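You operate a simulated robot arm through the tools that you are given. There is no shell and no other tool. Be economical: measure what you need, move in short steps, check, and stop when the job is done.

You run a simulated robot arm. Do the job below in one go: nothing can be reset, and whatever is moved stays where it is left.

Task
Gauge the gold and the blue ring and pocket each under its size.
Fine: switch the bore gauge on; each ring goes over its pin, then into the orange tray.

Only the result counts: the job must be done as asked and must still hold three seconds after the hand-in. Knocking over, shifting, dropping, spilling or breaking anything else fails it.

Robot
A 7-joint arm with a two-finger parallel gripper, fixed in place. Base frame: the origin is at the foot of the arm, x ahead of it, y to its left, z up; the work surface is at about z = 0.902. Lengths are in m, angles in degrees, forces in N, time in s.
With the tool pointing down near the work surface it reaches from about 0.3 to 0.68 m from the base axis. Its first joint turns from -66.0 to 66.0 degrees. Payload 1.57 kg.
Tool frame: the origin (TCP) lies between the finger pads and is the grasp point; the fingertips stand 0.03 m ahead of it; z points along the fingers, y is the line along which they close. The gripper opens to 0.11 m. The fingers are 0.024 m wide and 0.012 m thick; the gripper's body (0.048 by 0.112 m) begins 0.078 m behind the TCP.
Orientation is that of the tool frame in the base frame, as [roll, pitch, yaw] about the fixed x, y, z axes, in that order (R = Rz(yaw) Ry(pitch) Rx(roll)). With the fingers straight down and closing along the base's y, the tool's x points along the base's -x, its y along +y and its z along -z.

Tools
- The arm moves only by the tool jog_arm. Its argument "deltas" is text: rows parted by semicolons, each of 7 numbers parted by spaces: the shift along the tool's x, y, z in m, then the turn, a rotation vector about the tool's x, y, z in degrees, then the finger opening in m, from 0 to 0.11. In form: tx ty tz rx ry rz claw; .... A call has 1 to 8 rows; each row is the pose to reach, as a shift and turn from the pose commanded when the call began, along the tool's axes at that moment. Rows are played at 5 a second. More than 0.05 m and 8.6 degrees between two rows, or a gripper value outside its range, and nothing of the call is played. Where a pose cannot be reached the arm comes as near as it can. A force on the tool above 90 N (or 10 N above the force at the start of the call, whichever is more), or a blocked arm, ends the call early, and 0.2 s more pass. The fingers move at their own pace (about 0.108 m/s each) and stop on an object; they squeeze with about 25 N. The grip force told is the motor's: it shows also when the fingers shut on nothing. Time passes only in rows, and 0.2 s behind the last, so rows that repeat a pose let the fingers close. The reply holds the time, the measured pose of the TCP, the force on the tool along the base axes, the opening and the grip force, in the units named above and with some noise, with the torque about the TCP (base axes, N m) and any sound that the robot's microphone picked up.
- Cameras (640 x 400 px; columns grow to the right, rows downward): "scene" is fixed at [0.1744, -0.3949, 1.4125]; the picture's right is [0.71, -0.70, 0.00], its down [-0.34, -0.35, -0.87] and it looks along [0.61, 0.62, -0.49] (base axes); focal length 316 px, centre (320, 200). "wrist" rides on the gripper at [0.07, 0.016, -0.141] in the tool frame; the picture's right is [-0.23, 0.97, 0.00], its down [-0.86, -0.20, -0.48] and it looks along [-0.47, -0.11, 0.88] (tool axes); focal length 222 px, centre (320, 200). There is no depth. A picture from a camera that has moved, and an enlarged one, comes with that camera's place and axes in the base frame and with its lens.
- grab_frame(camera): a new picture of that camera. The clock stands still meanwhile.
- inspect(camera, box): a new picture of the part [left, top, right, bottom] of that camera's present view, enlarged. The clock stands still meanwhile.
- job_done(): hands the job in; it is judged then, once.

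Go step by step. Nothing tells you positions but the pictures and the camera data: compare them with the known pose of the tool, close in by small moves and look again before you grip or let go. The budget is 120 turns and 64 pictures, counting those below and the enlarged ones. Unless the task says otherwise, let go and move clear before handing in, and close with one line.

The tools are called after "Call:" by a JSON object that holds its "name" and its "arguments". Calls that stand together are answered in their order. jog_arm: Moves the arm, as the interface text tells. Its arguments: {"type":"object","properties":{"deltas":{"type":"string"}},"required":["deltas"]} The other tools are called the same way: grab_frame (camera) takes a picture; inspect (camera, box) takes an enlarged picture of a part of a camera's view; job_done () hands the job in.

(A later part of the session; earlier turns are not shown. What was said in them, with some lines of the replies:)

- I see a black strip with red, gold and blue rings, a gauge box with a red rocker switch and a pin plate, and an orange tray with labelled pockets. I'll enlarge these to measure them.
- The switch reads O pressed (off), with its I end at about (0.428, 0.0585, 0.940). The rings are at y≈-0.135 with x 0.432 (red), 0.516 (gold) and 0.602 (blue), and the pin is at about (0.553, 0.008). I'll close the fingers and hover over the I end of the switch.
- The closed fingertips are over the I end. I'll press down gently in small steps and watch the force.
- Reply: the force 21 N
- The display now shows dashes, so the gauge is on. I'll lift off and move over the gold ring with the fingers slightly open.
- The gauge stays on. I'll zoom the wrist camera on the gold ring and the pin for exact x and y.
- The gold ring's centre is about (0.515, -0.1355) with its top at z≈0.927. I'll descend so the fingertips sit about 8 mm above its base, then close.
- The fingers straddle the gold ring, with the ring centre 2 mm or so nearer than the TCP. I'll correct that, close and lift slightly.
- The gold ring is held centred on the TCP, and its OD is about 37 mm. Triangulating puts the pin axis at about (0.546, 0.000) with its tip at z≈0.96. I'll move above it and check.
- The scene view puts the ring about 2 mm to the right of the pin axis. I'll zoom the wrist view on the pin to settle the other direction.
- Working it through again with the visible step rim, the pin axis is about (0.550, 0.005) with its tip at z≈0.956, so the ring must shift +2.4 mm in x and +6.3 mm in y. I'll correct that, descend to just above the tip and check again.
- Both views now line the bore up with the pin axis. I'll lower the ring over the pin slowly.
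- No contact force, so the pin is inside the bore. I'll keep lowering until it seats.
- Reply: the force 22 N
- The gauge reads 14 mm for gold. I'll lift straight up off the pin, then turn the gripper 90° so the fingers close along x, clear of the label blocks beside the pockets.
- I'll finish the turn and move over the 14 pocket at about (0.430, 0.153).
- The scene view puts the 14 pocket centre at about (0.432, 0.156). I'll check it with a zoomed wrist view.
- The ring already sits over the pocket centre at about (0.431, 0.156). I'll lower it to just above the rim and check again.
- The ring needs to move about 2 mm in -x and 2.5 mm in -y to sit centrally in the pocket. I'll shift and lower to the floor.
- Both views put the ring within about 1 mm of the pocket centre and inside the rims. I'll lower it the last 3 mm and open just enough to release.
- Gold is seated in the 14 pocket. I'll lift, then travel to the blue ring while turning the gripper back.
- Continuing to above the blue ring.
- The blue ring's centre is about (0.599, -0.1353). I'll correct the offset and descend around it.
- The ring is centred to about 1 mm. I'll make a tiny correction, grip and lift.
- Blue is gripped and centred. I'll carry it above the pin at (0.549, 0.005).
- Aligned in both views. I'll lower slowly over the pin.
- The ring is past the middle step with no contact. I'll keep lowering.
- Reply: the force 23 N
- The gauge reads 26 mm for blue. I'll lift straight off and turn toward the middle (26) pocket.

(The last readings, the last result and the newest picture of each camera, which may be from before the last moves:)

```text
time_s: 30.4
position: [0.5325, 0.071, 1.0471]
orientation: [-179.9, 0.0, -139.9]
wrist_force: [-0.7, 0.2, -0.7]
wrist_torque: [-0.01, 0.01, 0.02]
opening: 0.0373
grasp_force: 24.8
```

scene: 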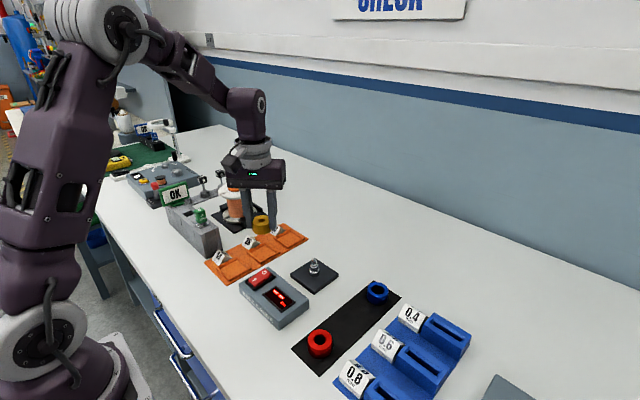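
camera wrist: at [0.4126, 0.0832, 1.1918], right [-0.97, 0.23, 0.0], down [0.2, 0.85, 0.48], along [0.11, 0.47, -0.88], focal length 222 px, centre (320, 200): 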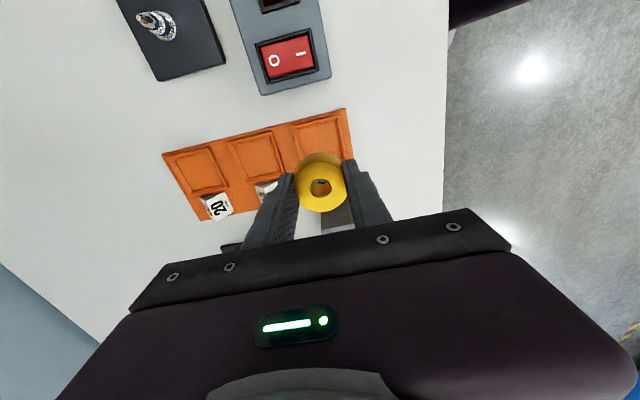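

Completing the turn over the 26 pocket.

Call:
{"name": "jog_arm", "arguments": {"deltas": "-0.0059 0.0123 0 0 0 -8.3 0.03; -0.0118 0.0247 0 0 0 -16.6 0.03; -0.0177 0.037 0 0 0 -24.9 0.03; -0.0236 0.0494 0 0 0 -33.3 0.03; -0.0295 0.0618 0 0 0 -41.6 0.03; -0.0354 0.0741 0 0 0 -50 0.03; -0.0354 0.0741 0.04 0 0 -50 0.03; -0.0354 0.0741 0.04 0 0 -50 0.03"}}

Call:
{"name": "inspect", "arguments": {"camera": "wrist", "box": [240, 90, 400, 220]}}

Call:
{"name": "inspect", "arguments": {"camera": "scene", "box": [200, 205, 300, 285]}}

```text
time_s: 32.2
position: [0.5121, 0.1501, 1.0081]
orientation: [-180.0, 0.0, -90.0]
wrist_force: [0.4, -0.1, -0.7]
wrist_torque: [0.0, -0.04, -0.01]
opening: 0.0372
grasp_force: 25.0
```

```text
3.08 times, centred on (320, 155) of wrist
camera zoom: at [0.4945, 0.0809, 1.1506], right [-0.97, 0.23, 0.0], down [0.2, 0.86, 0.48], along [0.11, 0.47, -0.88], focal length 684 px, centre (320, 338)
```

zoom: 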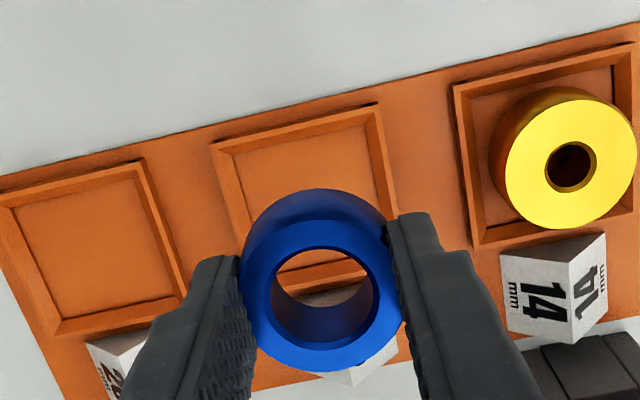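

```text
5.00 times, centred on (250, 245) of scene
camera zoom: at [0.1744, -0.3949, 1.4125], right [0.71, -0.7, 0.0], down [-0.34, -0.35, -0.87], along [0.61, 0.62, -0.49], focal length 1582 px, centre (670, -25)
```

zoom: 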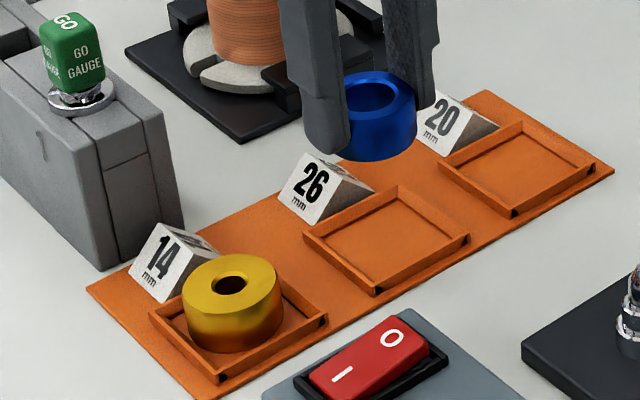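

Pocket 26 is about (0.513, 0.153), in line with pocket 14 and roughly 84 mm further in x. I'll lower to just above the rim and check the fit.

Call:
{"name": "jog_arm", "arguments": {"deltas": "0 -0.0003 0.03 0 0 0 0.03; 0 -0.0003 0.054 0 0 0 0.03; 0 -0.0003 0.054 0 0 0 0.03"}}

Call:
{"name": "inspect", "arguments": {"camera": "wrist", "box": [240, 100, 400, 230]}}

Call:
{"name": "inspect", "arguments": {"camera": "scene", "box": [200, 205, 300, 285]}}

```text
time_s: 33.0
position: [0.511, 0.1504, 0.9541]
orientation: [-180.0, 0.0, -90.0]
wrist_force: [0.3, 0.8, -0.1]
wrist_torque: [0.03, -0.03, 0.0]
opening: 0.0374
grasp_force: 24.6
```

```text
3.08 times, centred on (320, 165) of wrist
camera zoom: at [0.4945, 0.0805, 1.0966], right [-0.97, 0.23, 0.0], down [0.2, 0.86, 0.48], along [0.11, 0.47, -0.88], focal length 684 px, centre (320, 308)
```

zoom: 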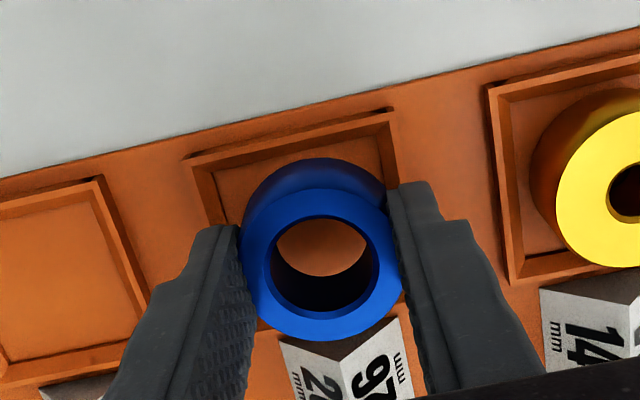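

```text
5.00 times, centred on (250, 245) of scene
camera zoom: at [0.1744, -0.3949, 1.4125], right [0.71, -0.7, 0.0], down [-0.34, -0.35, -0.87], along [0.61, 0.62, -0.49], focal length 1582 px, centre (670, -25)
```

zoom: 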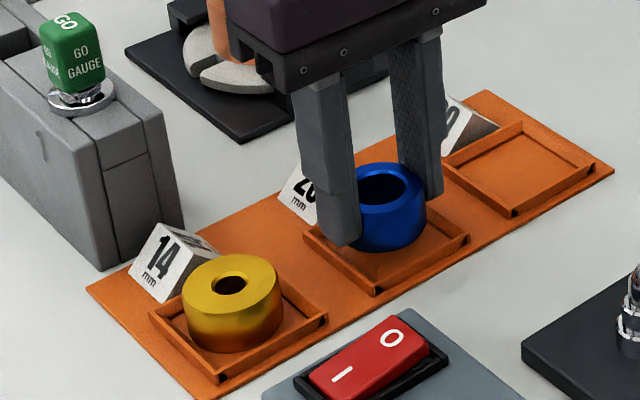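

The two views agree to within about 2 mm that the ring is over the pocket. I'll nudge it slightly and lower it in, watching the force.

Call:
{"name": "jog_arm", "arguments": {"deltas": "-0.0005 -0.001 0 0 0 0 0.03; -0.0005 -0.001 0.005 0 0 0 0.03; -0.0005 -0.001 0.009 0 0 0 0.03; -0.0005 -0.001 0.011 0 0 0 0.03"}}

Call:
{"name": "inspect", "arguments": {"camera": "wrist", "box": [270, 110, 370, 200]}}

Call:
{"name": "inspect", "arguments": {"camera": "scene", "box": [245, 225, 305, 275]}}

```text
time_s: 34.0
position: [0.5136, 0.1506, 0.9433]
orientation: [-180.0, 0.0, -89.9]
wrist_force: [-0.4, 1.2, 1.9]
wrist_torque: [-0.04, 0.0, 0.02]
opening: 0.0372
grasp_force: 24.3
```

```text
4.44 times, centred on (320, 155) of wrist
camera zoom: at [0.4959, 0.0814, 1.0854], right [-0.97, 0.23, 0.0], down [0.2, 0.86, 0.48], along [0.11, 0.47, -0.88], focal length 987 px, centre (320, 400)
```

zoom: 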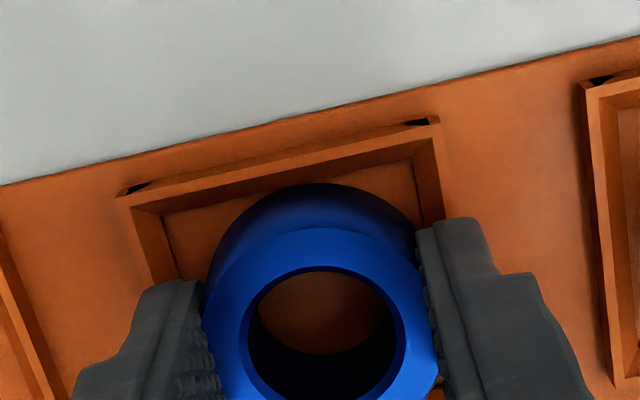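

```text
8.00 times, centred on (275, 250) of scene
camera zoom: at [0.1744, -0.3949, 1.4126], right [0.71, -0.7, 0.0], down [-0.34, -0.35, -0.87], along [0.61, 0.62, -0.49], focal length 2532 px, centre (680, -200)
```

zoom: 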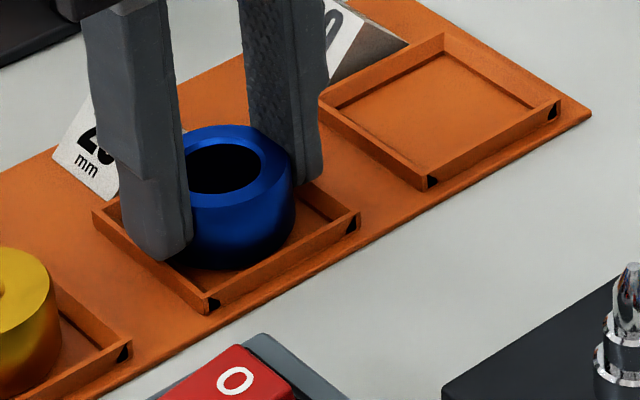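

The blue ring is inside the pocket rims and just touching the floor. I'll release it.

Call:
{"name": "jog_arm", "arguments": {"deltas": "0 0 0.001 0 0 0 0.03; 0 0 0.001 0 0 0 0.055; 0 0 0.001 0 0 0 0.055; 0 0 0.001 0 0 0 0.055"}}

Call:
{"name": "inspect", "arguments": {"camera": "scene", "box": [200, 205, 300, 285]}}

```text
time_s: 35.0
position: [0.5133, 0.1501, 0.9418]
orientation: [180.0, -0.1, -90.0]
wrist_force: [-0.3, -0.1, 0.6]
wrist_torque: [0.02, -0.06, 0.0]
opening: 0.0551
grasp_force: 0.1
```

```text
5.00 times, centred on (250, 245) of scene
camera zoom: at [0.1744, -0.3949, 1.4125], right [0.71, -0.7, 0.0], down [-0.34, -0.35, -0.87], along [0.61, 0.62, -0.49], focal length 1582 px, centre (670, -25)
```

zoom: 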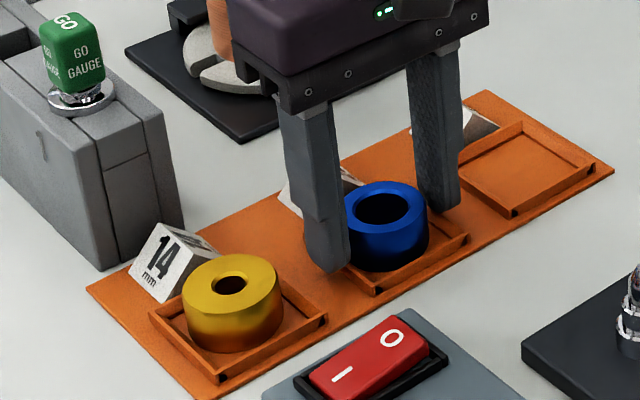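

Blue sits flat in its pocket. I'll lift clear and take a final look.

Call:
{"name": "jog_arm", "arguments": {"deltas": "0 0 -0.03 0 0 0 0.055; 0 0 -0.07 0 0 0 0.055; 0 0 -0.11 0 0 0 0.055; 0 0 -0.15 0 0 0 0.055; 0 0 -0.15 0 0 0 0.055"}}

Call:
{"name": "inspect", "arguments": {"camera": "scene", "box": [190, 200, 350, 330]}}

Call:
{"name": "inspect", "arguments": {"camera": "wrist", "box": [240, 80, 440, 240]}}

```text
time_s: 36.2
position: [0.5129, 0.1535, 1.094]
orientation: [180.0, 0.1, -89.9]
wrist_force: [0.7, 0.0, -0.5]
wrist_torque: [0.0, 0.0, 0.01]
opening: 0.0549
grasp_force: 0.1
```

```text
3.08 times, centred on (270, 265) of scene
camera zoom: at [0.1744, -0.3949, 1.4125], right [0.71, -0.7, 0.0], down [-0.34, -0.35, -0.87], along [0.61, 0.62, -0.49], focal length 974 px, centre (474, 0)
```

zoom: 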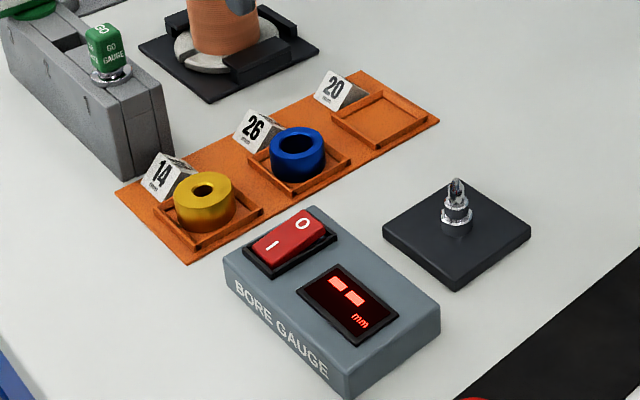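

```text
2.50 times, centred on (340, 160) of wrist
camera zoom: at [0.4958, 0.0826, 1.2355], right [-0.97, 0.23, 0.0], down [0.2, 0.86, 0.48], along [0.11, 0.47, -0.88], focal length 555 px, centre (270, 300)
```

zoom: 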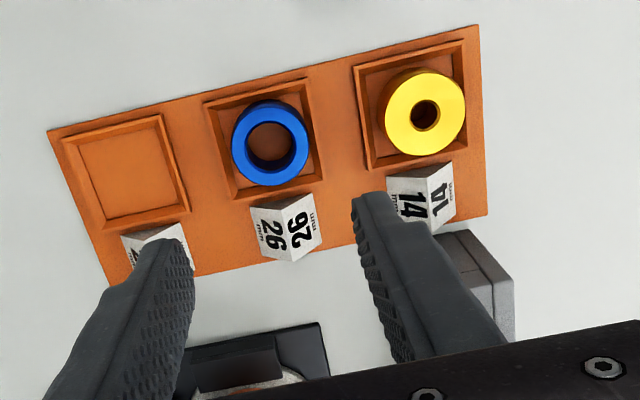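

Both rings lie flat in their pockets, gold in 14 and blue in 26. The gauge is on and the arm is clear, so I'm handing in.

Call:
{"name": "job_done", "arguments": {}}

```text
The job is handed in.
```

I switched the bore gauge on and measured both rings on its pin. Gold read 14 mm and is in the 14 pocket of the orange tray; blue read 26 mm and is in the 26 pocket.
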